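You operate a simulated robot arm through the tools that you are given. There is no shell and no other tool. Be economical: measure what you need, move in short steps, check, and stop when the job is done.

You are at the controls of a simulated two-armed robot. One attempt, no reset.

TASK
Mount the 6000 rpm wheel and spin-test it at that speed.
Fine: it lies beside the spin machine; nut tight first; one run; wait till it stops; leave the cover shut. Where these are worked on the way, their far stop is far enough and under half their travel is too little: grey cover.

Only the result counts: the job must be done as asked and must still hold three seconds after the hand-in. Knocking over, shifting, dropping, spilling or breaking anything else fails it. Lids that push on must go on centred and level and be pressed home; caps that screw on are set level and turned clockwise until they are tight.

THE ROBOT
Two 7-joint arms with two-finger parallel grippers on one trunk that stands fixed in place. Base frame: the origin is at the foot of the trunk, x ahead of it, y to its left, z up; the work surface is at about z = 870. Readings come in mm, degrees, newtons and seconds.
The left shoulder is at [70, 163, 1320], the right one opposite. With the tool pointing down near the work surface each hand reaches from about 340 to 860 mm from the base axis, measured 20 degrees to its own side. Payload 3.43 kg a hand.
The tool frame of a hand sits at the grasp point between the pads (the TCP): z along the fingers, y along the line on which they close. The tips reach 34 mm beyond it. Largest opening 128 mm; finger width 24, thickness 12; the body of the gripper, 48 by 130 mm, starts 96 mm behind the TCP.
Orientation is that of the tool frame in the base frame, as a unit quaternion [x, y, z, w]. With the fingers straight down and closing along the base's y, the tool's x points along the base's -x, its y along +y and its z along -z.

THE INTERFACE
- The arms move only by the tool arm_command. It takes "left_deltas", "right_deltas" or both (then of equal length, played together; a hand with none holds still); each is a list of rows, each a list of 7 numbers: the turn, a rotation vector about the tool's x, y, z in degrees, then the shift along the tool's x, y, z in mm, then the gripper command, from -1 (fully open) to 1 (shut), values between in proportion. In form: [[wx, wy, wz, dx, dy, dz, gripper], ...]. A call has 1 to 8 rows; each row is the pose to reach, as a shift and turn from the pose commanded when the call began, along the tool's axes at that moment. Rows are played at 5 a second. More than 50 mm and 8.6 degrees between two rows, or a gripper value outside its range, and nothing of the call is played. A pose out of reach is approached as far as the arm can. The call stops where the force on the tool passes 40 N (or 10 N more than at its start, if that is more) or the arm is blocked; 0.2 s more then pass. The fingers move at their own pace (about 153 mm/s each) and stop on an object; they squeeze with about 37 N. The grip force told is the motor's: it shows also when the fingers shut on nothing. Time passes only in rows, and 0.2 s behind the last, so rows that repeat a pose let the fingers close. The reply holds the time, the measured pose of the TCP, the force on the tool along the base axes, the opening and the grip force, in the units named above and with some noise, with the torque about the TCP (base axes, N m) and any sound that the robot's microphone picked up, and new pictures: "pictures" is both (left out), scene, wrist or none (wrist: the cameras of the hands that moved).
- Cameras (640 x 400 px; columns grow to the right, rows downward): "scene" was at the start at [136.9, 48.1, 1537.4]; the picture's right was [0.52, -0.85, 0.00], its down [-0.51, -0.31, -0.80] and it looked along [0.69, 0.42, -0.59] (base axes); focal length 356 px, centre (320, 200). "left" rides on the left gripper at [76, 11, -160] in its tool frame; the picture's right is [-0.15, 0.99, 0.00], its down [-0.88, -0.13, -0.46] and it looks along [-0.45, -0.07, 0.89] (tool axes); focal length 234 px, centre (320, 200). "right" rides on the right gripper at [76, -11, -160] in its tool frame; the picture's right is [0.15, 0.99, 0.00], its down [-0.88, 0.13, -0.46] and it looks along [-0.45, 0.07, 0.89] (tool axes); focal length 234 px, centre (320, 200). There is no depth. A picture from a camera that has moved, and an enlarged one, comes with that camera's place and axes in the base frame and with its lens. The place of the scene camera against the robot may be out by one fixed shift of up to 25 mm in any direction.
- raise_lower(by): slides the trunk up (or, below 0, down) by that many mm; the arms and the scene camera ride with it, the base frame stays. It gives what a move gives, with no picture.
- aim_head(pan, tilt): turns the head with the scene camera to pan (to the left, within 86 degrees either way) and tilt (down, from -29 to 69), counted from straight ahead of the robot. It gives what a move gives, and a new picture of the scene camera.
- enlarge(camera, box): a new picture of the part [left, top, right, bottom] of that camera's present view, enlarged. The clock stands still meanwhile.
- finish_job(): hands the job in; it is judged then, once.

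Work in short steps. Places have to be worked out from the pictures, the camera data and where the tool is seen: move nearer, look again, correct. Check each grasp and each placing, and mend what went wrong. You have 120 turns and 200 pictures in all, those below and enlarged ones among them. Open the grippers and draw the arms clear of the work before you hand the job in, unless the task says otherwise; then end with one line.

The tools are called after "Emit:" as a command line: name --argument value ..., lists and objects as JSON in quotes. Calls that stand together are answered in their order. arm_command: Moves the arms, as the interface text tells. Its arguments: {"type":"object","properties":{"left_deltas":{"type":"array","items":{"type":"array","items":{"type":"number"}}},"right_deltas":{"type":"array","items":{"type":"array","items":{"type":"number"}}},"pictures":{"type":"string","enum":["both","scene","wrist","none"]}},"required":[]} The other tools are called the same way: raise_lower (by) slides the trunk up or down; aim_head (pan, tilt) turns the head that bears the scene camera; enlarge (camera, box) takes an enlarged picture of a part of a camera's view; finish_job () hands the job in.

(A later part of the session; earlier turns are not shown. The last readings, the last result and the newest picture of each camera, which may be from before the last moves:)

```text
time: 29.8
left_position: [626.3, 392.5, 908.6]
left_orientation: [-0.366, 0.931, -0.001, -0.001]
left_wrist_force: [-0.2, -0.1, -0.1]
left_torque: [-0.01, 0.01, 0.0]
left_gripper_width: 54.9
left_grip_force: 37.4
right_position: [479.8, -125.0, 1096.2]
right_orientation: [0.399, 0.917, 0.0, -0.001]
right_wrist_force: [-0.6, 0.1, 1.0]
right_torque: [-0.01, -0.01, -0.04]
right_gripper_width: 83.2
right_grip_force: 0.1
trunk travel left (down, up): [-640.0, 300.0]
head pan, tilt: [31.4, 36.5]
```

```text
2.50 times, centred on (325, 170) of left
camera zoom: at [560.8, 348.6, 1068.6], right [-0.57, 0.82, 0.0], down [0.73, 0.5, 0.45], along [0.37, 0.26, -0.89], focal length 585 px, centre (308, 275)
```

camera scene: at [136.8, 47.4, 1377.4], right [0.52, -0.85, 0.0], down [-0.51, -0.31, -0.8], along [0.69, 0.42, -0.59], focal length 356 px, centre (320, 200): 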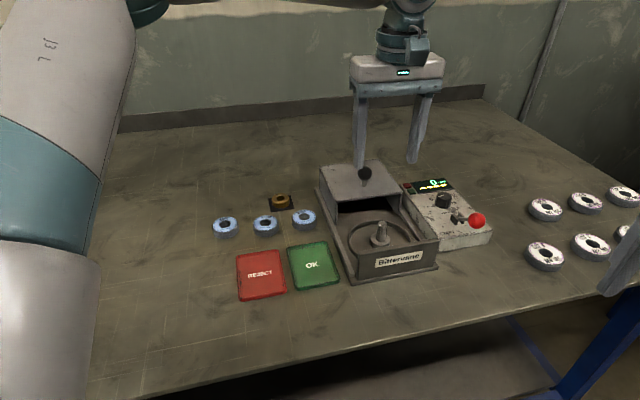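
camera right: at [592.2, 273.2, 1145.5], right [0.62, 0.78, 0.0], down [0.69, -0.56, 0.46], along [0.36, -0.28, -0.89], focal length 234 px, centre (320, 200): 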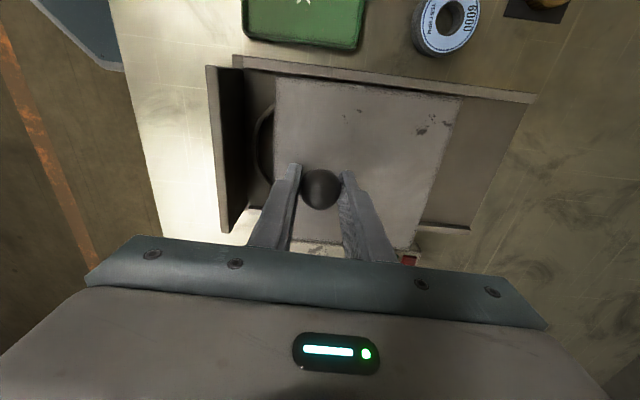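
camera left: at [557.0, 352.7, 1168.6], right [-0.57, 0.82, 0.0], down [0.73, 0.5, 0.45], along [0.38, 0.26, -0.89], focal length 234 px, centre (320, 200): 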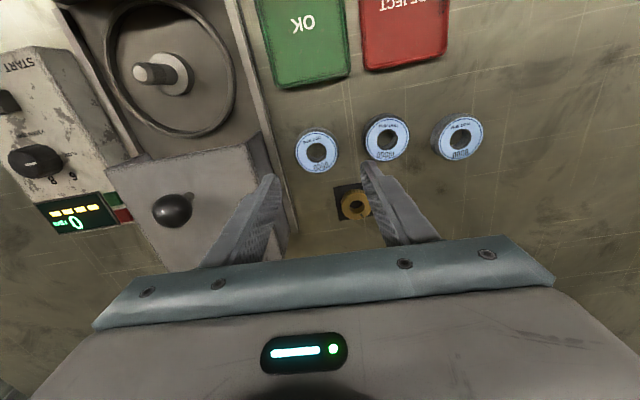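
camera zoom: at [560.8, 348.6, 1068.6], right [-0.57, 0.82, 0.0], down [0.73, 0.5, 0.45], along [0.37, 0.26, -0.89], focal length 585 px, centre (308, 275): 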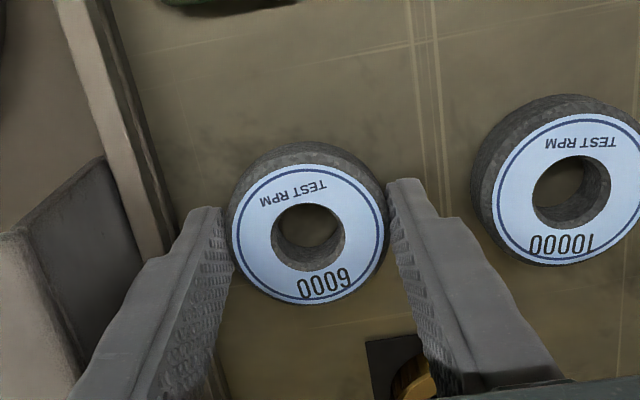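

Wheel gripped centred (54.9 mm). Lifting high and carrying it over the spindle.

Emit:
arm_command --left_deltas '[[0, 0, 0, 0, 0, -40, 1], [0, 0, 0, 0, 0, -80, 1], [0, 0, 0, 0, 0, -110, 1], [0, 0, 0, 26, -35, -110, 1], [0, 0, 0, 52, -70, -110, 1], [0, 0, 0, 78, -105, -110, 1], [0, 0, 0, 103.5, -140, -110, 1]]' --pictures "wrist"

Emit:
enlarge --camera "left" --box '[200, 60, 440, 250]'

Emit:
enlarge --camera "scene" --box '[310, 130, 450, 290]'

```text
time: 31.4
left_position: [648.8, 218.3, 1016.9]
left_orientation: [-0.367, 0.93, 0.0, -0.001]
left_wrist_force: [0.5, -0.9, -1.0]
left_torque: [0.04, 0.01, 0.02]
left_gripper_width: 54.9
left_grip_force: 36.9
right_position: [480.5, -125.8, 1096.8]
right_orientation: [0.398, 0.917, 0.001, -0.001]
right_wrist_force: [0.5, -0.2, 0.0]
right_torque: [0.02, 0.03, -0.01]
right_gripper_width: 83.3
right_grip_force: 0.0
trunk travel left (down, up): [-640.0, 300.0]
head pan, tilt: [31.4, 36.5]
camera left: at [584.6, 175.6, 1175.9], right [-0.57, 0.82, 0.0], down [0.73, 0.51, 0.45], along [0.37, 0.26, -0.89], focal length 234 px, centre (320, 200)
```

left: 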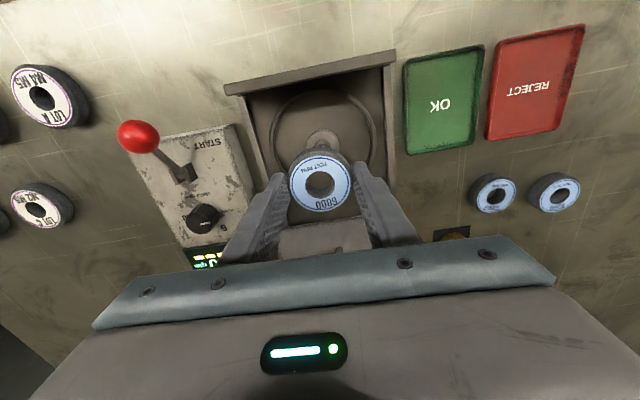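

```text
2.11 times, centred on (320, 155) of left
camera zoom: at [584.6, 175.6, 1175.9], right [-0.57, 0.82, 0.0], down [0.73, 0.51, 0.45], along [0.37, 0.26, -0.89], focal length 493 px, centre (320, 295)
```

zoom: 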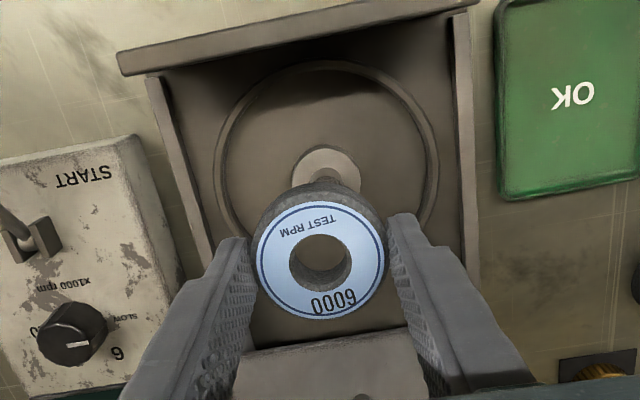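

```text
2.50 times, centred on (380, 210) of scene
camera zoom: at [138.8, 46.9, 1377.2], right [0.52, -0.85, 0.0], down [-0.51, -0.31, -0.8], along [0.69, 0.42, -0.6], focal length 891 px, centre (170, 175)
```

zoom: 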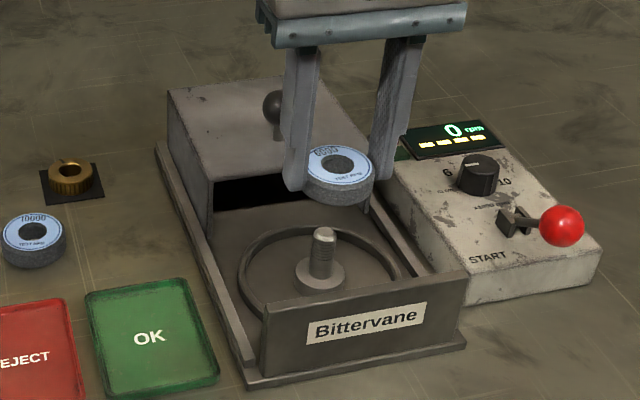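

The wheel is roughly above the spindle; from both views the spindle lies about 8 mm toward me (tool x) and 3.5 mm in tool y. Correcting and descending to just above the spindle tip.

Emit:
arm_command --left_deltas '[[0, 0, 0, 8, 3.5, 0, 1], [0, 0, 0, 8, 3.5, 20, 1], [0, 0, 0, 8, 3.5, 40, 1]]' --pictures "none"

Emit:
enlarge --camera "left" --box '[240, 80, 400, 240]'

Emit:
enlarge --camera "scene" --box '[340, 180, 420, 250]'

```text
time: 32.2
left_position: [640.4, 217.5, 977.8]
left_orientation: [-0.365, 0.931, 0.0, -0.001]
left_wrist_force: [0.3, -0.3, -1.1]
left_torque: [0.0, -0.02, -0.01]
left_gripper_width: 54.7
left_grip_force: 36.7
right_position: [479.9, -125.9, 1097.0]
right_orientation: [0.398, 0.917, 0.0, 0.0]
right_wrist_force: [-0.5, 0.2, 0.5]
right_torque: [-0.02, 0.05, -0.01]
right_gripper_width: 83.4
right_grip_force: 0.0
trunk travel left (down, up): [-640.0, 300.0]
head pan, tilt: [31.4, 36.5]
```

```text
2.50 times, centred on (320, 160) of left
camera zoom: at [575.2, 174.4, 1136.1], right [-0.57, 0.82, 0.0], down [0.73, 0.5, 0.45], along [0.37, 0.26, -0.89], focal length 585 px, centre (320, 300)
```

zoom: 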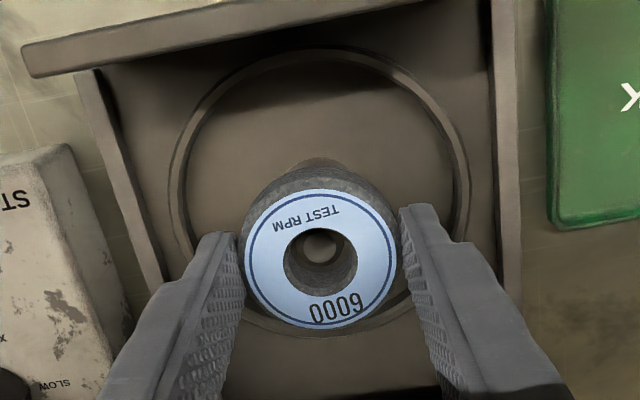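

```text
5.71 times, centred on (380, 215) of scene
camera zoom: at [137.1, 48.3, 1377.3], right [0.52, -0.85, 0.0], down [-0.51, -0.31, -0.8], along [0.69, 0.42, -0.59], focal length 2037 px, centre (-23, 114)
```

zoom: 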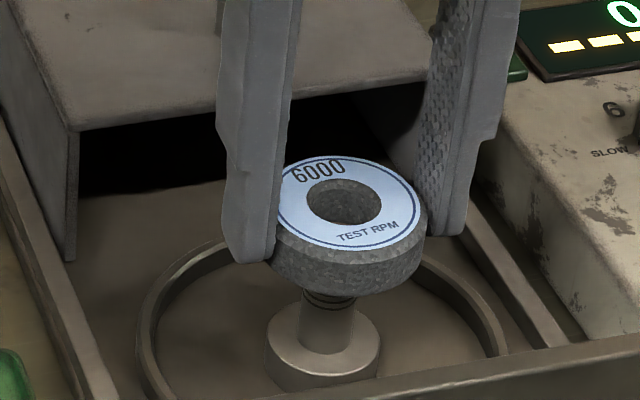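

Through the hole I see the spindle tip already entered and centred (flange top about z 899, tip about 949). Lowering gently to seat the wheel.

Emit:
arm_command --left_deltas '[[0, 0, 0, 0, 0.5, 8, 1], [0, 0, 0, 0, 0.5, 16, 1], [0, 0, 0, 0, 0.5, 24, 1], [0, 0, 0, 0, 0.5, 31, 1]]' --pictures "none"

Emit:
enlarge --camera "left" --box '[240, 80, 400, 240]'

Emit:
enlarge --camera "scene" --box '[340, 180, 420, 250]'

```text
time: 33.2
left_position: [641.8, 218.3, 946.3]
left_orientation: [-0.366, 0.931, -0.003, 0.001]
left_wrist_force: [22.3, 11.4, 7.0]
left_torque: [0.48, -0.9, 0.03]
left_gripper_width: 54.5
left_grip_force: 37.4
right_position: [481.8, -124.2, 1096.7]
right_orientation: [0.398, 0.917, 0.0, -0.001]
right_wrist_force: [0.1, 0.0, -0.3]
right_torque: [-0.03, 0.0, -0.02]
right_gripper_width: 83.2
right_grip_force: 0.1
trunk travel left (down, up): [-640.0, 300.0]
head pan, tilt: [31.4, 36.5]
```

```text
2.50 times, centred on (320, 160) of left
camera zoom: at [575.1, 176.1, 1105.5], right [-0.57, 0.82, 0.0], down [0.73, 0.51, 0.46], along [0.38, 0.26, -0.89], focal length 585 px, centre (320, 300)
```

zoom: 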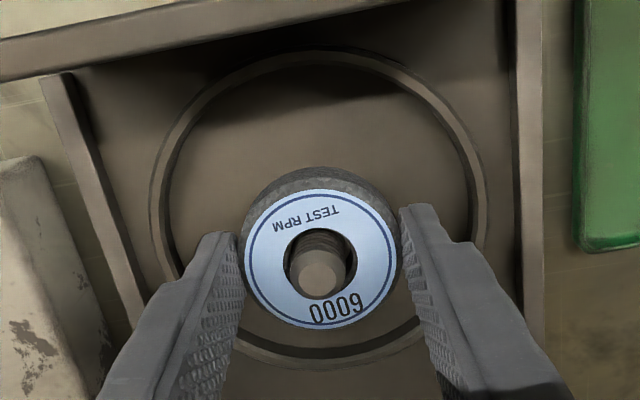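

```text
5.71 times, centred on (380, 215) of scene
camera zoom: at [139.6, 49.2, 1377.2], right [0.52, -0.85, 0.0], down [-0.51, -0.31, -0.8], along [0.69, 0.42, -0.6], focal length 2037 px, centre (-23, 114)
```

zoom: 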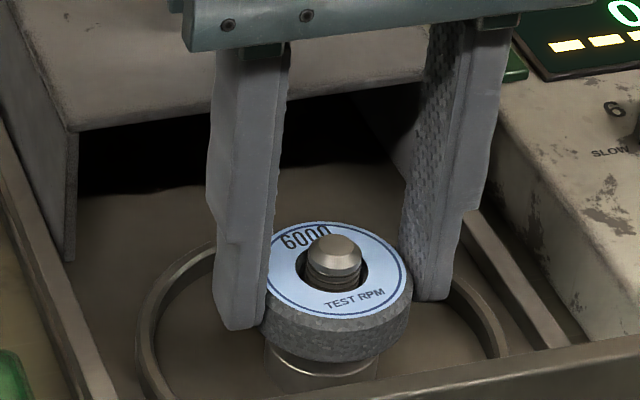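

The spindle is pushing the wheel toward +u (force 22,11). I shift 2 mm that way and continue down.

Emit:
arm_command --left_deltas '[[0, 0, 0, -2, 0, 0, 1], [0, 0, 0, -2.2, 0, 3, 1], [0, 0, 0, -2.2, 0, 6, 1], [0, 0, 0, -2.2, 0, 9, 1]]' --pictures "none"

Emit:
enlarge --camera "scene" --box '[340, 180, 420, 250]'

```text
time: 34.2
left_position: [640.7, 218.7, 940.2]
left_orientation: [-0.364, 0.931, -0.002, 0.001]
left_wrist_force: [29.6, 0.1, 10.0]
left_torque: [-0.01, -1.23, -0.03]
left_gripper_width: 54.7
left_grip_force: 37.3
left hand out of reach, approached as far as the arm can: row 3, 4
right_position: [481.9, -125.1, 1095.9]
right_orientation: [0.4, 0.917, 0.001, -0.001]
right_wrist_force: [-0.1, 0.0, -0.1]
right_torque: [0.0, 0.0, 0.0]
right_gripper_width: 83.0
right_grip_force: 0.0
trunk travel left (down, up): [-640.0, 300.0]
head pan, tilt: [31.4, 36.5]
```

```text
5.71 times, centred on (380, 215) of scene
camera zoom: at [140.0, 47.1, 1377.2], right [0.52, -0.85, 0.0], down [-0.51, -0.31, -0.8], along [0.69, 0.42, -0.6], focal length 2037 px, centre (-23, 114)
```

zoom: 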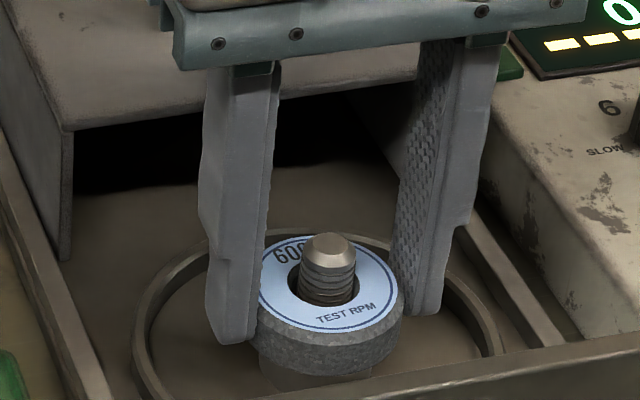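

Wheel is within ~3 mm of seated, but the arm is at its reach limit again. I release so it settles on the flange, raise the hands and lower the trunk more.

Emit:
arm_command --left_deltas '[[0, 0, 0, 0, 0, 0, 0.0], [0, 0, 0, 0, 0, 0, 0.0]]' --pictures "none"

Emit:
enlarge --camera "scene" --box '[340, 180, 420, 250]'

```text
time: 34.8
left_position: [636.6, 221.0, 938.2]
left_orientation: [-0.365, 0.931, -0.001, -0.001]
left_wrist_force: [0.9, -1.0, -0.5]
left_torque: [-0.06, -0.02, 0.02]
left_gripper_width: 64.9
left_grip_force: 0.8
right_position: [479.8, -125.1, 1096.7]
right_orientation: [0.399, 0.917, 0.0, -0.001]
right_wrist_force: [-0.1, -0.6, -0.1]
right_torque: [-0.01, 0.02, -0.01]
right_gripper_width: 83.1
right_grip_force: 0.0
trunk travel left (down, up): [-640.0, 300.0]
head pan, tilt: [31.4, 36.5]
```

```text
5.71 times, centred on (380, 215) of scene
camera zoom: at [137.2, 48.0, 1377.2], right [0.52, -0.85, 0.0], down [-0.51, -0.31, -0.8], along [0.69, 0.42, -0.59], focal length 2037 px, centre (-23, 114)
```

zoom: 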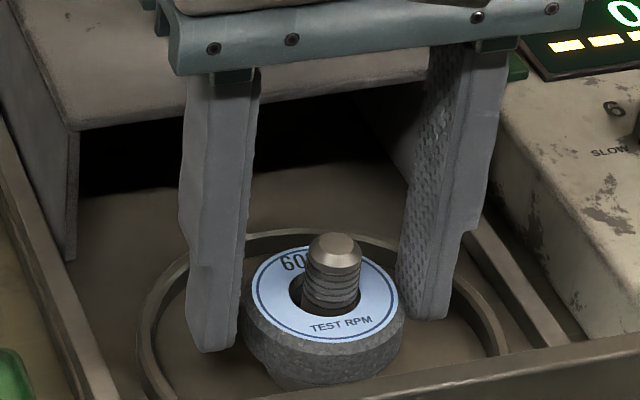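

The wheel dropped onto the flange. Raising both hands, then lowering the trunk a further 130 mm.

Emit:
arm_command --left_deltas '[[0, 0, 0, 0, 0, -20, 0.0], [0, 0, 0, 0, 0, -60, 0.0], [0, 0, 0, 0, 0, -105, 0.0], [0, 0, 0, 0, 0, -150, 0.0], [0, 0, 0, 0, 0, -195, 0.0], [0, 0, 0, 0, 0, -230, 0.0]]' --right_deltas '[[0, 0, 0, 0, 0, -20, -0.3], [0, 0, 0, 0, 0, -45, -0.3], [0, 0, 0, 0, 0, -70, -0.3], [0, 0, 0, 0, 0, -100, -0.3], [0, 0, 0, 0, 0, -130, -0.3], [0, 0, 0, 0, 0, -130, -0.3]]' --pictures "none"

Emit:
raise_lower --by -130

Emit:
enlarge --camera "left" --box '[240, 80, 400, 240]'

Emit:
enlarge --camera "scene" --box '[240, 100, 480, 260]'

```text
time: 36.2
left_position: [639.2, 221.4, 1169.4]
left_orientation: [-0.366, 0.931, 0.001, 0.0]
left_wrist_force: [-0.5, -0.2, 0.0]
left_torque: [-0.01, -0.03, 0.0]
left_gripper_width: 64.0
left_grip_force: 0.0
right_position: [480.3, -127.6, 1227.3]
right_orientation: [0.399, 0.917, 0.001, -0.001]
right_wrist_force: [0.2, 0.0, 0.1]
right_torque: [0.02, 0.0, 0.01]
right_gripper_width: 83.1
right_grip_force: 0.1
trunk travel left (down, up): [-640.0, 300.0]
head pan, tilt: [31.4, 36.5]
```

```text
time: 37.8
left_position: [637.7, 219.7, 1039.3]
left_orientation: [-0.366, 0.931, 0.0, 0.0]
left_wrist_force: [0.3, 0.3, 0.1]
left_torque: [-0.03, 0.02, 0.0]
left_gripper_width: 64.1
left_grip_force: 0.1
right_position: [479.5, -127.1, 1098.1]
right_orientation: [0.398, 0.917, 0.001, 0.0]
right_wrist_force: [-0.8, -0.3, 0.8]
right_torque: [-0.01, 0.0, -0.01]
right_gripper_width: 83.3
right_grip_force: 0.1
trunk travel left (down, up): [-510.0, 430.0]
head pan, tilt: [31.4, 36.5]
```

```text
2.50 times, centred on (320, 160) of left
camera zoom: at [572.9, 178.5, 1199.0], right [-0.57, 0.82, 0.0], down [0.73, 0.5, 0.46], along [0.38, 0.26, -0.89], focal length 585 px, centre (320, 300)
```

zoom: 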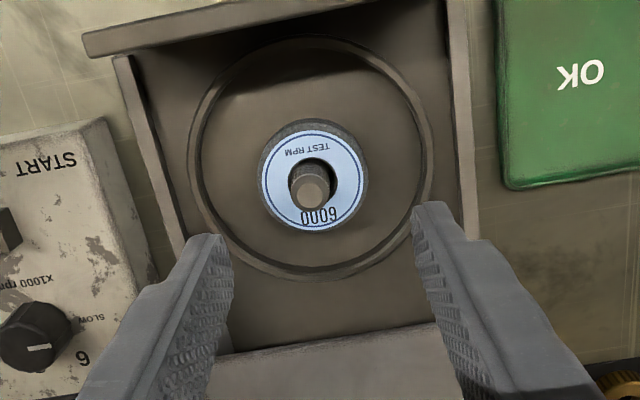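

```text
2.50 times, centred on (360, 180) of scene
camera zoom: at [136.7, 47.9, 1247.4], right [0.52, -0.85, 0.0], down [-0.51, -0.31, -0.8], along [0.69, 0.42, -0.59], focal length 891 px, centre (220, 250)
```

zoom: 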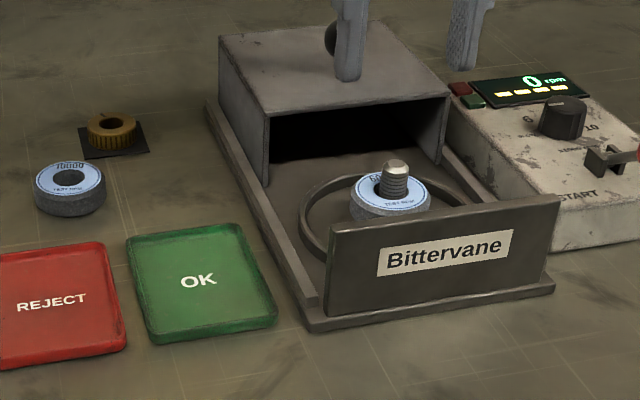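

Wheel sits on the flange around the spindle, spindle at about (641.5,218). Now over to the nut.

Emit:
arm_command --left_deltas '[[0, 0, 0, -31, 29, 0, 0.0], [0, 0, 0, -61, 58, 0, 0.0], [0, 0, 0, -92, 88, 0, 0.0], [0, 0, 0, -122, 117, 0, 0.0], [0, 0, 0, -153, 146, 0, 0.0], [0, 0, 0, -184, 175, 10, 0.0], [0, 0, 0, -184, 175, 30, 0.0]]' --pictures "none"

Emit:
enlarge --camera "left" --box '[240, 80, 400, 240]'

```text
time: 39.4
left_position: [651.8, 476.5, 1010.7]
left_orientation: [-0.366, 0.931, 0.0, -0.001]
left_wrist_force: [-0.2, -0.4, -0.7]
left_torque: [0.02, 0.02, 0.01]
left_gripper_width: 63.9
left_grip_force: 0.1
right_position: [480.6, -127.7, 1099.3]
right_orientation: [0.398, 0.917, 0.001, 0.0]
right_wrist_force: [0.1, -0.6, -0.7]
right_torque: [0.0, 0.04, 0.01]
right_gripper_width: 83.4
right_grip_force: 0.1
trunk travel left (down, up): [-510.0, 430.0]
head pan, tilt: [31.4, 36.5]
```

```text
2.50 times, centred on (320, 160) of left
camera zoom: at [587.8, 434.0, 1169.6], right [-0.57, 0.82, 0.0], down [0.73, 0.5, 0.45], along [0.37, 0.26, -0.89], focal length 585 px, centre (320, 300)
```

zoom: 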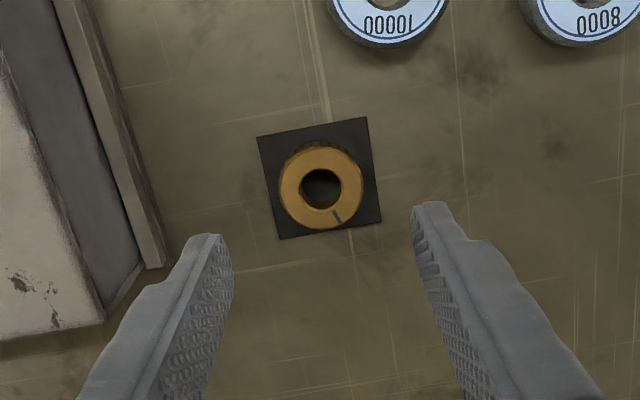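

Nut centred laterally, 6 mm farther in −x tool. Lowering with tips slightly above the mat and gripping.

Emit:
arm_command --left_deltas '[[0, 0, 0, -6.3, 0, 30, 0.0], [0, 0, 0, -6.3, 0, 65, 0.0], [0, 0, 0, -6.3, 0, 99, 0.0]]' --pictures "none"

Emit:
enlarge --camera "left" --box '[240, 100, 400, 260]'

Emit:
enlarge --camera "scene" --box '[230, 110, 310, 180]'

```text
time: 40.2
left_position: [660.8, 478.7, 909.2]
left_orientation: [-0.366, 0.931, -0.001, -0.001]
left_wrist_force: [0.0, -0.4, -0.1]
left_torque: [-0.02, 0.0, -0.01]
left_gripper_width: 64.1
left_grip_force: 0.0
right_position: [482.0, -125.6, 1097.5]
right_orientation: [0.399, 0.917, 0.0, -0.001]
right_wrist_force: [-0.3, 0.5, 0.8]
right_torque: [0.01, 0.01, -0.01]
right_gripper_width: 83.2
right_grip_force: 0.1
trunk travel left (down, up): [-510.0, 430.0]
head pan, tilt: [31.4, 36.5]
```

```text
2.50 times, centred on (320, 180) of left
camera zoom: at [594.8, 436.8, 1068.3], right [-0.57, 0.82, 0.0], down [0.73, 0.51, 0.45], along [0.37, 0.26, -0.89], focal length 585 px, centre (320, 250)
```

zoom: 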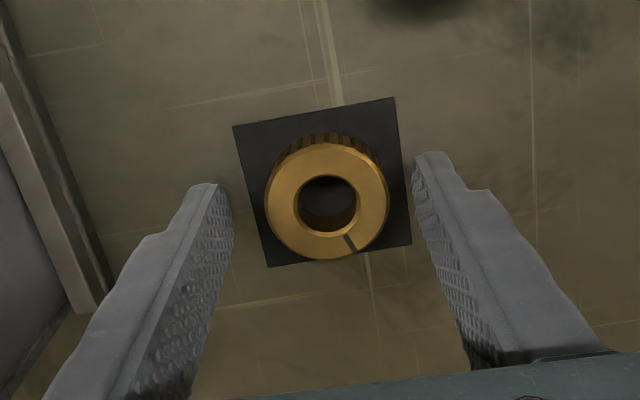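

```text
5.71 times, centred on (270, 145) of scene
camera zoom: at [137.8, 48.5, 1247.3], right [0.52, -0.85, 0.0], down [-0.51, -0.31, -0.8], along [0.69, 0.42, -0.6], focal length 2037 px, centre (606, 514)
```

zoom: 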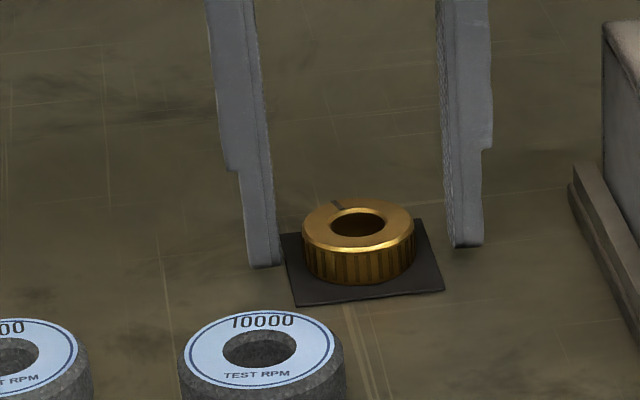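

Nut slightly right of centre; fine adjust and close.

Emit:
arm_command --left_deltas '[[0, 0, 0, 1.5, 1.8, 0, 0.0], [0, 0, 0, 1.5, 1.8, 0, 1], [0, 0, 0, 1.5, 1.8, 0, 1], [0, 0, 0, 1.5, 1.8, 0, 1]]' --pictures "none"

Emit:
enlarge --camera "left" --box '[240, 100, 400, 260]'

```text
time: 41.2
left_position: [656.7, 478.2, 910.6]
left_orientation: [-0.366, 0.93, 0.0, 0.0]
left_wrist_force: [-0.7, -0.8, 0.7]
left_torque: [0.05, -0.02, -0.01]
left_gripper_width: 40.8
left_grip_force: 37.2
right_position: [480.4, -127.2, 1099.2]
right_orientation: [0.399, 0.917, 0.0, 0.0]
right_wrist_force: [-0.3, -0.1, -0.2]
right_torque: [0.03, 0.01, 0.01]
right_gripper_width: 83.0
right_grip_force: 0.0
trunk travel left (down, up): [-510.0, 430.0]
head pan, tilt: [31.4, 36.5]
```

```text
2.50 times, centred on (320, 180) of left
camera zoom: at [591.4, 436.8, 1068.7], right [-0.57, 0.82, 0.0], down [0.73, 0.5, 0.46], along [0.38, 0.26, -0.89], focal length 585 px, centre (320, 250)
```

zoom: 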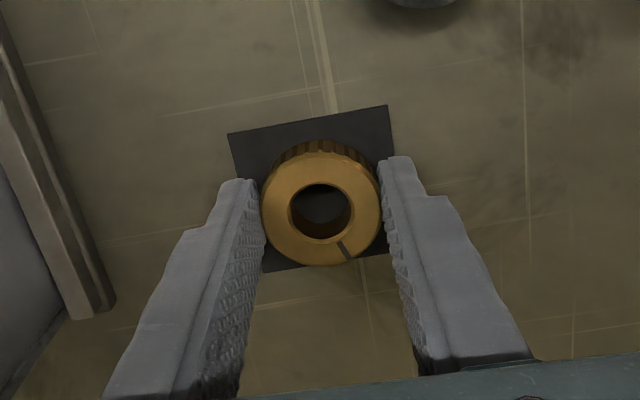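

Nut gripped centred. Lifting and carrying it to above the spindle.

Emit:
arm_command --left_deltas '[[0, 0, 0, 0, 0, -45, 1], [0, 0, 0, 0, 0, -95, 1], [0, 0, 0, 31, -30, -100, 1], [0, 0, 0, 63, -60, -100, 1], [0, 0, 0, 95, -90, -100, 1], [0, 0, 0, 126, -120, -100, 1], [0, 0, 0, 158, -150, -100, 1], [0, 0, 0, 189, -180.5, -100, 1]]' --pictures "none"

Emit:
enlarge --camera "left" --box '[240, 80, 400, 240]'

Emit:
enlarge --camera "scene" --box '[340, 120, 420, 190]'

```text
time: 43.0
left_position: [642.2, 216.9, 1008.8]
left_orientation: [-0.366, 0.931, 0.001, -0.001]
left_wrist_force: [-0.6, -0.6, -1.5]
left_torque: [0.02, 0.03, -0.02]
left_gripper_width: 40.7
left_grip_force: 36.6
right_position: [481.4, -127.1, 1098.2]
right_orientation: [0.398, 0.917, 0.0, -0.001]
right_wrist_force: [-0.3, 0.4, 0.2]
right_torque: [-0.03, 0.04, 0.0]
right_gripper_width: 83.5
right_grip_force: 0.1
trunk travel left (down, up): [-510.0, 430.0]
head pan, tilt: [31.4, 36.5]
```

```text
2.50 times, centred on (320, 160) of left
camera zoom: at [577.8, 174.1, 1167.7], right [-0.57, 0.82, 0.0], down [0.73, 0.51, 0.45], along [0.37, 0.26, -0.89], focal length 585 px, centre (320, 300)
```

zoom: 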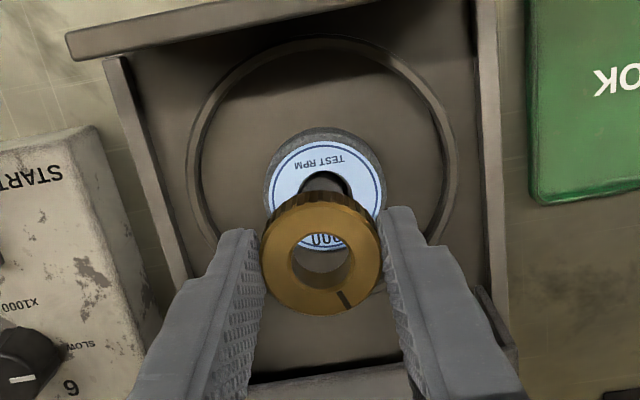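

```text
5.71 times, centred on (380, 155) of scene
camera zoom: at [138.8, 47.4, 1247.2], right [0.52, -0.85, 0.0], down [-0.51, -0.31, -0.8], along [0.69, 0.42, -0.6], focal length 2037 px, centre (-23, 457)
```

zoom: 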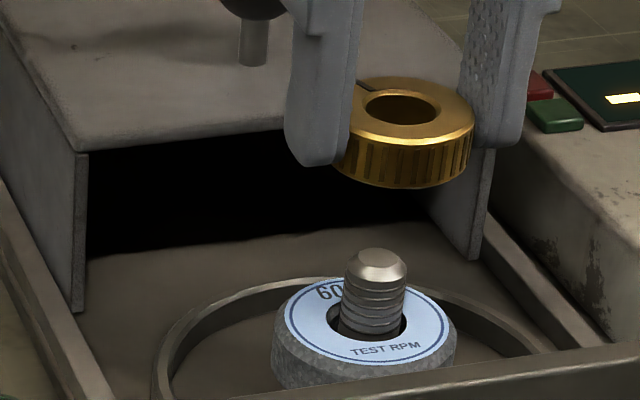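

Zooming through the nut's hole to see the spindle tip.

Emit:
enlarge --camera "left" --box '[290, 120, 350, 220]'

```text
4.00 times, centred on (320, 170) of left
camera zoom: at [577.8, 174.1, 1167.7], right [-0.57, 0.82, 0.0], down [0.73, 0.51, 0.45], along [0.37, 0.26, -0.89], focal length 937 px, centre (320, 320)
```

zoom: 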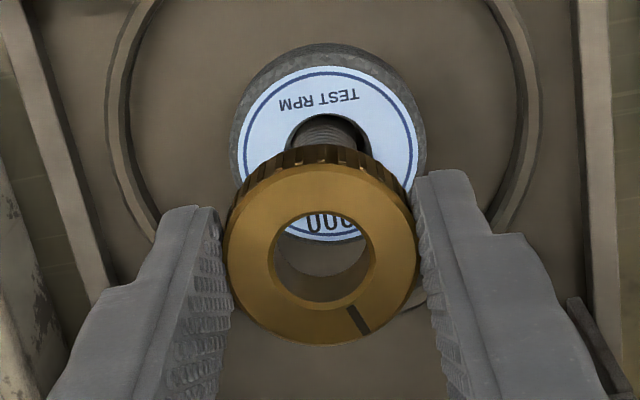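

Spindle lies about 2.2 mm in +tool y. Correcting and descending 18 mm for another look through the hole.

Emit:
arm_command --left_deltas '[[0, 0, 0, 0, 2.2, 0, 1], [0, 0, 0, 0, 2.2, 18, 1]]' --pictures "none"

Emit:
enlarge --camera "left" --box '[290, 120, 350, 220]'

Emit:
enlarge --camera "scene" --box '[350, 130, 410, 180]'

```text
time: 43.6
left_position: [638.7, 219.3, 991.2]
left_orientation: [-0.366, 0.931, 0.0, 0.0]
left_wrist_force: [0.0, 0.4, -1.0]
left_torque: [-0.03, 0.01, 0.0]
left_gripper_width: 40.7
left_grip_force: 36.7
right_position: [480.8, -125.9, 1098.3]
right_orientation: [0.398, 0.918, -0.001, 0.0]
right_wrist_force: [-0.2, -0.5, -0.3]
right_torque: [-0.04, 0.02, 0.0]
right_gripper_width: 83.3
right_grip_force: 0.0
trunk travel left (down, up): [-510.0, 430.0]
head pan, tilt: [31.4, 36.5]
```

```text
4.00 times, centred on (320, 170) of left
camera zoom: at [574.7, 177.0, 1150.9], right [-0.57, 0.82, 0.0], down [0.73, 0.5, 0.45], along [0.37, 0.26, -0.89], focal length 937 px, centre (320, 320)
```

zoom: 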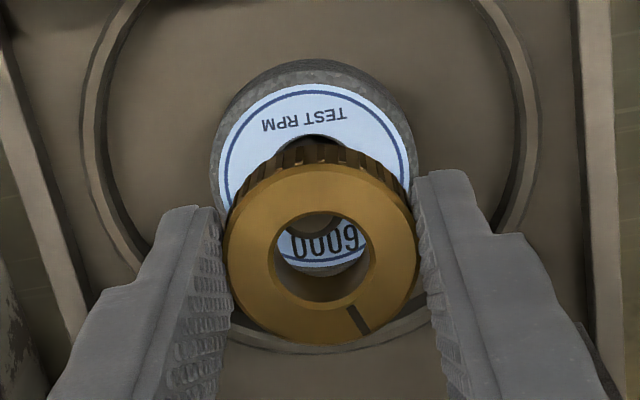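

```text
8.00 times, centred on (380, 155) of scene
camera zoom: at [137.4, 48.3, 1247.3], right [0.52, -0.85, 0.0], down [-0.51, -0.31, -0.8], along [0.69, 0.42, -0.59], focal length 2852 px, centre (-160, 560)
```

zoom: 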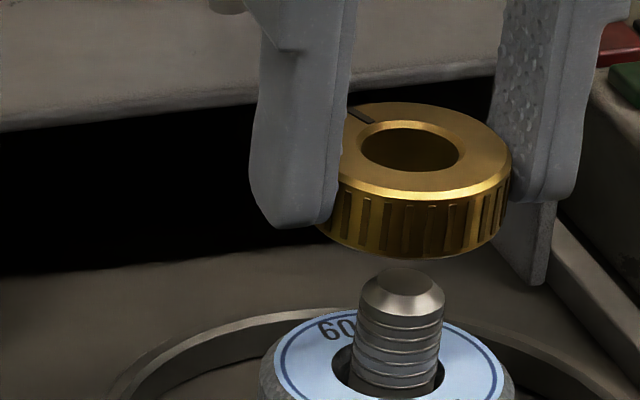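

Actual arm pose drifted ~2 mm in +y; both views now say −2 mm in tool y. Correct, let it settle, and look again.

Emit:
arm_command --left_deltas '[[0, 0, 0, 0, -2, 0, 1], [0, 0, 0, 0, -2, 0, 1], [0, 0, 0, 0, -2, 6, 1], [0, 0, 0, 0, -2, 6, 1]]' --pictures "none"

Emit:
enlarge --camera "left" --box '[290, 120, 350, 220]'

Emit:
enlarge --camera "scene" --box '[350, 130, 410, 180]'

```text
time: 44.6
left_position: [641.2, 217.2, 986.7]
left_orientation: [-0.366, 0.931, -0.001, -0.001]
left_wrist_force: [0.0, 0.4, -1.4]
left_torque: [-0.04, -0.01, 0.01]
left_gripper_width: 40.9
left_grip_force: 37.3
right_position: [480.2, -127.7, 1098.1]
right_orientation: [0.398, 0.917, 0.0, 0.0]
right_wrist_force: [-0.3, -0.5, -0.6]
right_torque: [0.01, 0.01, -0.01]
right_gripper_width: 83.6
right_grip_force: 0.0
trunk travel left (down, up): [-510.0, 430.0]
head pan, tilt: [31.4, 36.5]
```

```text
4.00 times, centred on (320, 170) of left
camera zoom: at [576.0, 175.5, 1145.5], right [-0.57, 0.82, 0.0], down [0.73, 0.5, 0.45], along [0.37, 0.26, -0.89], focal length 937 px, centre (320, 320)
```

zoom: 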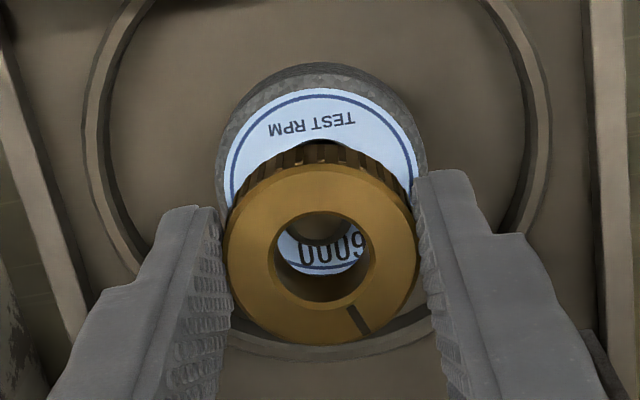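

```text
8.00 times, centred on (380, 155) of scene
camera zoom: at [136.9, 47.9, 1247.3], right [0.52, -0.85, 0.0], down [-0.51, -0.31, -0.8], along [0.69, 0.42, -0.59], focal length 2852 px, centre (-160, 560)
```

zoom: 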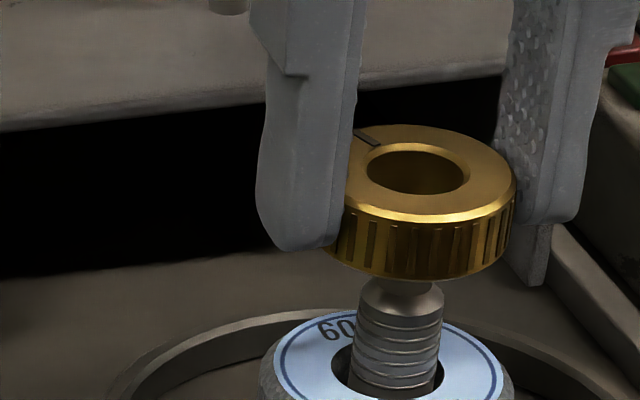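

Laterally aligned now. I check how the spindle stands within the wheel's hole (fore-aft).

Emit:
enlarge --camera "scene" --box '[355, 155, 415, 195]'

```text
10.00 times, centred on (385, 175) of scene
camera zoom: at [136.9, 47.9, 1247.3], right [0.52, -0.85, 0.0], down [-0.51, -0.31, -0.8], along [0.69, 0.42, -0.59], focal length 3564 px, centre (-330, 450)
```

zoom: 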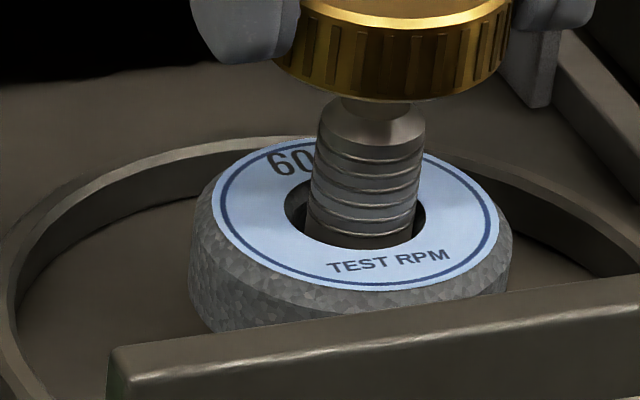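

Spindle is about centred in the wheel and under the nut. Descending gently until contact.

Emit:
arm_command --left_deltas '[[0, 0, 0, -0.5, 0, 3, 1], [0, 0, 0, -0.5, 0, 6, 1], [0, 0, 0, -0.5, 0, 9, 1], [0, 0, 0, -0.5, 0, 12, 1], [0, 0, 0, -0.5, 0, 12, 1]]' --pictures "none"

Emit:
enlarge --camera "left" --box '[290, 120, 350, 220]'

Emit:
enlarge --camera "scene" --box '[355, 150, 415, 190]'

```text
time: 45.8
left_position: [640.3, 218.3, 974.1]
left_orientation: [-0.366, 0.931, 0.0, 0.0]
left_wrist_force: [-0.1, 0.5, -1.2]
left_torque: [0.0, 0.01, -0.03]
left_gripper_width: 41.0
left_grip_force: 36.7
right_position: [480.1, -126.2, 1098.3]
right_orientation: [0.399, 0.917, 0.0, -0.001]
right_wrist_force: [0.2, 0.4, -0.4]
right_torque: [0.01, 0.01, -0.01]
right_gripper_width: 83.1
right_grip_force: 0.0
trunk travel left (down, up): [-510.0, 430.0]
head pan, tilt: [31.4, 36.5]
```

```text
4.00 times, centred on (320, 170) of left
camera zoom: at [575.7, 176.3, 1134.0], right [-0.57, 0.82, 0.0], down [0.73, 0.5, 0.46], along [0.37, 0.26, -0.89], focal length 937 px, centre (320, 320)
```

zoom: 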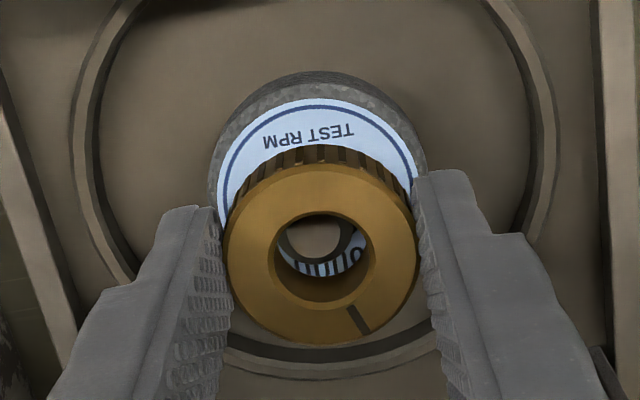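

```text
10.00 times, centred on (385, 170) of scene
camera zoom: at [137.0, 47.9, 1247.3], right [0.52, -0.85, 0.0], down [-0.51, -0.31, -0.8], along [0.69, 0.42, -0.59], focal length 3564 px, centre (-330, 500)
```

zoom: 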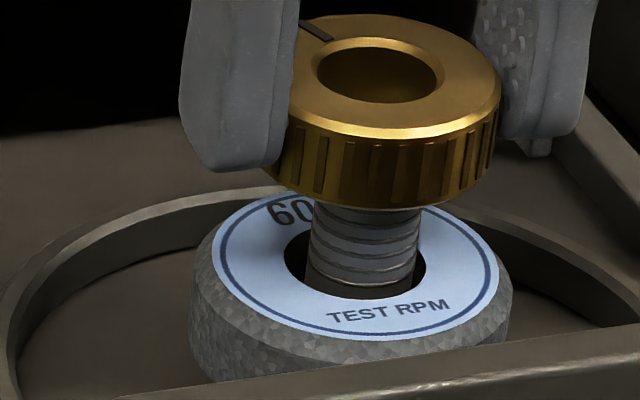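

The tip shows through the nut hole ~1 mm left of centre. Nudge −1 mm and keep descending to contact.

Emit:
arm_command --left_deltas '[[0, 0, 0, -0.5, -1, 0, 1], [0, 0, 0, -0.5, -1, 3, 1], [0, 0, 0, -0.5, -1, 6, 1], [0, 0, 0, -0.5, -1, 8, 1], [0, 0, 0, -0.5, -1, 8, 1]]' --pictures "none"

Emit:
enlarge --camera "left" --box '[290, 120, 350, 220]'

Emit:
enlarge --camera "scene" --box '[355, 150, 415, 190]'

```text
time: 47.0
left_position: [641.3, 217.9, 965.9]
left_orientation: [-0.366, 0.931, 0.0, -0.001]
left_wrist_force: [0.4, 0.1, -0.9]
left_torque: [-0.01, -0.01, 0.04]
left_gripper_width: 40.6
left_grip_force: 37.1
right_position: [479.9, -127.7, 1097.9]
right_orientation: [0.399, 0.917, 0.0, 0.0]
right_wrist_force: [-0.6, 0.1, 0.4]
right_torque: [0.0, -0.05, 0.0]
right_gripper_width: 83.1
right_grip_force: 0.0
trunk travel left (down, up): [-510.0, 430.0]
head pan, tilt: [31.4, 36.5]
```

```text
4.00 times, centred on (320, 170) of left
camera zoom: at [576.3, 175.4, 1126.1], right [-0.57, 0.82, 0.0], down [0.73, 0.5, 0.45], along [0.37, 0.26, -0.89], focal length 937 px, centre (320, 320)
```

zoom: 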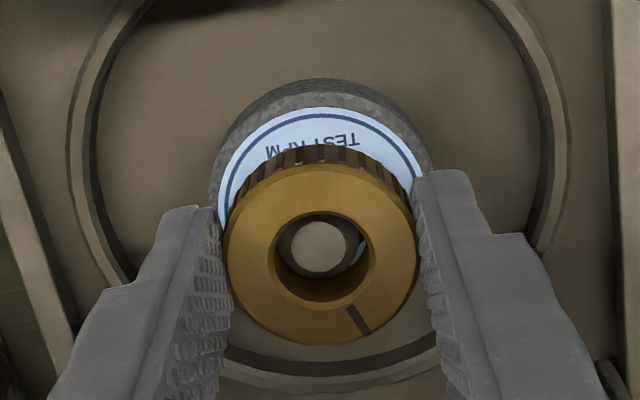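

```text
10.00 times, centred on (385, 170) of scene
camera zoom: at [137.0, 47.9, 1247.3], right [0.52, -0.85, 0.0], down [-0.51, -0.31, -0.8], along [0.69, 0.42, -0.59], focal length 3564 px, centre (-330, 500)
```

zoom: 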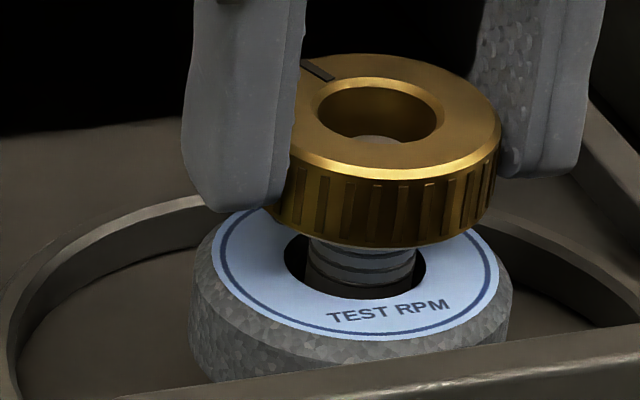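

The tip is centred inside the nut and no contact force yet. Continuing down gently.

Emit:
arm_command --left_deltas '[[0, 0, 0, 0, 0, 2, 1], [0, 0, 0, 0, 0, 4, 1], [0, 0, 0, 0, 0, 6, 1], [0, 0, 0, 0, 0, 6, 1]]' --pictures "none"

Emit:
enlarge --camera "scene" --box '[355, 150, 415, 190]'

```text
time: 48.0
left_position: [641.0, 217.6, 960.5]
left_orientation: [-0.366, 0.931, 0.0, 0.0]
left_wrist_force: [0.5, -0.9, -1.2]
left_torque: [0.03, 0.01, -0.02]
left_gripper_width: 40.8
left_grip_force: 37.5
right_position: [478.2, -125.7, 1099.6]
right_orientation: [0.399, 0.917, 0.0, 0.0]
right_wrist_force: [1.0, 0.6, 0.6]
right_torque: [0.02, -0.01, 0.0]
right_gripper_width: 83.1
right_grip_force: 0.1
trunk travel left (down, up): [-510.0, 430.0]
head pan, tilt: [31.4, 36.5]
```

```text
10.00 times, centred on (385, 170) of scene
camera zoom: at [137.0, 47.9, 1247.3], right [0.52, -0.85, 0.0], down [-0.51, -0.31, -0.8], along [0.69, 0.42, -0.59], focal length 3564 px, centre (-330, 500)
```

zoom: 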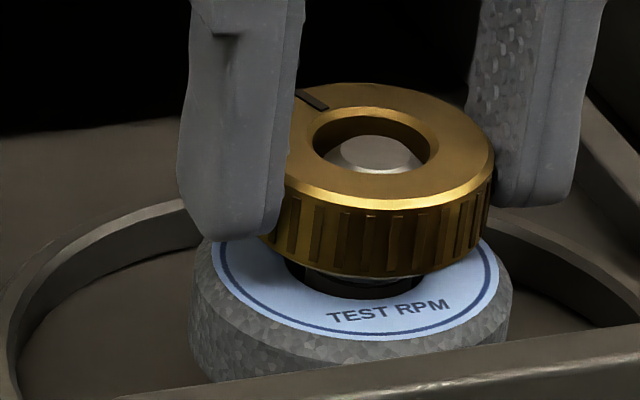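

Still free; a few mm remain above the wheel. Continuing.

Emit:
arm_command --left_deltas '[[0, 0, 0, 0, 0, 1.5, 1], [0, 0, 0, 0, 0, 3, 1], [0, 0, 0, 0, 0, 4.5, 1], [0, 0, 0, 0, 0, 6, 1], [0, 0, 0, 0, 0, 6, 1]]' --pictures "none"

Emit:
enlarge --camera "scene" --box '[355, 150, 415, 190]'

```text
time: 49.2
left_position: [642.1, 217.9, 952.9]
left_orientation: [-0.366, 0.931, 0.0, 0.0]
left_wrist_force: [-1.1, -0.7, -1.0]
left_torque: [0.0, 0.02, -0.02]
left_gripper_width: 41.0
left_grip_force: 37.0
right_position: [480.6, -125.6, 1098.5]
right_orientation: [0.399, 0.917, 0.0, 0.0]
right_wrist_force: [0.7, 0.0, -1.3]
right_torque: [0.03, 0.01, -0.01]
right_gripper_width: 83.0
right_grip_force: 0.0
trunk travel left (down, up): [-510.0, 430.0]
head pan, tilt: [31.4, 36.5]
```

```text
10.00 times, centred on (385, 170) of scene
camera zoom: at [137.0, 47.9, 1247.3], right [0.52, -0.85, 0.0], down [-0.51, -0.31, -0.8], along [0.69, 0.42, -0.59], focal length 3564 px, centre (-330, 500)
```

zoom: 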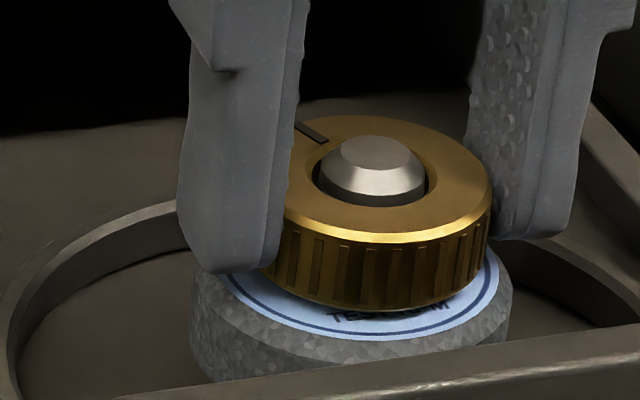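

Nearly on the wheel. A bit more to contact.

Emit:
arm_command --left_deltas '[[0, 0, 0, 0, 0, 1.5, 1], [0, 0, 0, 0, 0, 3, 1], [0, 0, 0, 0, 0, 4, 1], [0, 0, 0, 0, 0, 5, 1], [0, 0, 0, 0, 0, 5, 1]]' --pictures "none"

Emit:
enlarge --camera "scene" --box '[355, 150, 415, 190]'

```text
time: 50.4
left_position: [641.1, 218.3, 952.3]
left_orientation: [-0.366, 0.931, -0.001, 0.001]
left_wrist_force: [4.8, 2.3, 14.2]
left_torque: [0.12, -0.13, -0.03]
left_gripper_width: 41.1
left_grip_force: 37.0
right_position: [479.5, -126.6, 1099.9]
right_orientation: [0.398, 0.917, 0.001, 0.001]
right_wrist_force: [-0.2, -0.2, 0.8]
right_torque: [0.0, 0.03, 0.02]
right_gripper_width: 83.3
right_grip_force: 0.0
trunk travel left (down, up): [-510.0, 430.0]
head pan, tilt: [31.4, 36.5]
```

```text
10.00 times, centred on (385, 170) of scene
camera zoom: at [136.0, 47.7, 1247.7], right [0.52, -0.85, 0.0], down [-0.51, -0.31, -0.8], along [0.69, 0.42, -0.59], focal length 3564 px, centre (-330, 500)
```

zoom: 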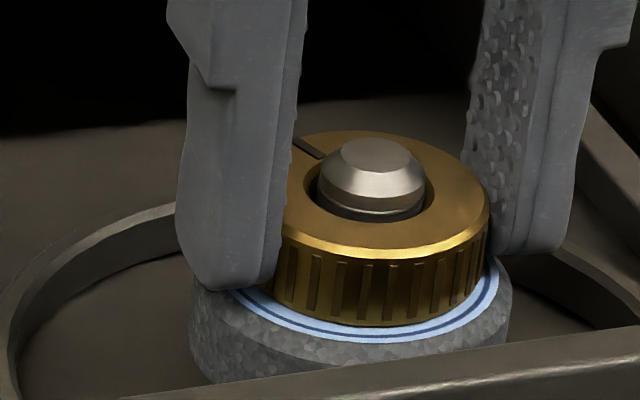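

Contact (14 N up). Now turning clockwise (+wz) while keeping the grip, watching torque.

Emit:
arm_command --left_deltas '[[0, 0, 8, 0, 0, 0, 1], [0, 0, 16, 0, 0, 0, 1], [0, 0, 24, 0, 0, 0, 1], [0, 0, 32, 0, 0, 0, 1], [0, 0, 40, 0, 0, 0, 1], [0, 0, 48, 0, 0, 0, 1], [0, 0, 56, 0, 0, 0, 1], [0, 0, 64, 0, 0, 0, 1]]' --pictures "none"

Emit:
enlarge --camera "scene" --box '[355, 150, 415, 190]'

```text
time: 52.2
left_position: [640.7, 218.6, 951.4]
left_orientation: [0.184, 0.983, 0.0, 0.0]
left_wrist_force: [-0.8, 8.6, 10.5]
left_torque: [0.3, 0.14, 0.11]
left_gripper_width: 41.0
left_grip_force: 36.5
right_position: [479.0, -126.0, 1098.4]
right_orientation: [0.398, 0.917, 0.001, 0.0]
right_wrist_force: [-0.6, 0.2, -0.4]
right_torque: [0.03, 0.02, 0.0]
right_gripper_width: 83.3
right_grip_force: 0.0
trunk travel left (down, up): [-510.0, 430.0]
head pan, tilt: [31.4, 36.5]
```

```text
10.00 times, centred on (385, 170) of scene
camera zoom: at [135.5, 48.9, 1247.5], right [0.52, -0.85, 0.0], down [-0.51, -0.31, -0.8], along [0.69, 0.42, -0.59], focal length 3564 px, centre (-330, 500)
```

zoom: 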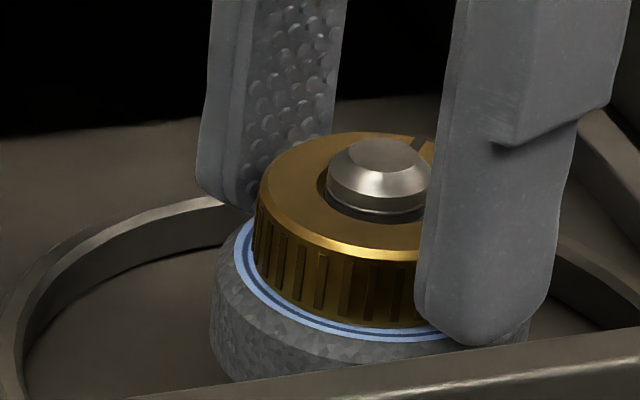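

The nut turned with the hand (mark moved). Continuing clockwise.

Emit:
arm_command --left_deltas '[[0, 0, 8, 0, 0, 0, 1], [0, 0, 16, 0, 0, 0, 1], [0, 0, 24, 0, 0, 0, 1], [0, 0, 32, 0, 0, 0, 1], [0, 0, 40, 0, 0, 0, 1], [0, 0, 48, 0, 0, 0, 1], [0, 0, 56, 0, 0, 0, 1]]' --pictures "none"

Emit:
enlarge --camera "left" --box '[280, 110, 360, 230]'

```text
time: 53.8
left_position: [642.0, 220.8, 948.6]
left_orientation: [0.624, 0.782, 0.0, 0.002]
left_wrist_force: [14.2, 19.9, 15.6]
left_torque: [0.68, -0.49, 0.2]
left_gripper_width: 40.8
left_grip_force: 36.8
right_position: [480.7, -124.5, 1097.9]
right_orientation: [0.399, 0.917, 0.0, -0.001]
right_wrist_force: [-0.2, -0.2, 0.3]
right_torque: [0.0, 0.0, -0.01]
right_gripper_width: 83.1
right_grip_force: 0.0
trunk travel left (down, up): [-510.0, 430.0]
head pan, tilt: [31.4, 36.5]
```

```text
3.33 times, centred on (320, 170) of left
camera zoom: at [634.1, 297.9, 1108.3], right [1.0, 0.08, 0.0], down [0.07, -0.89, 0.46], along [0.04, -0.46, -0.89], focal length 781 px, centre (320, 300)
```

zoom: 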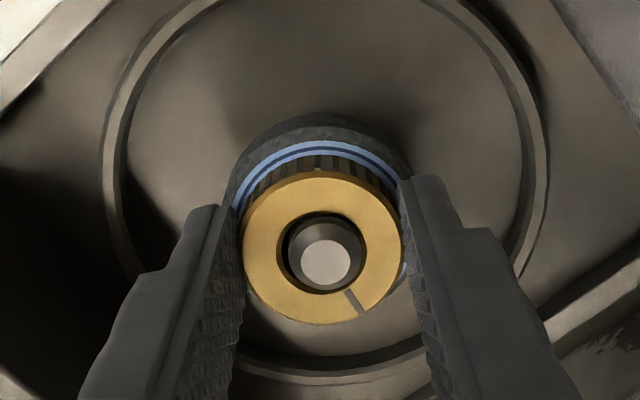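

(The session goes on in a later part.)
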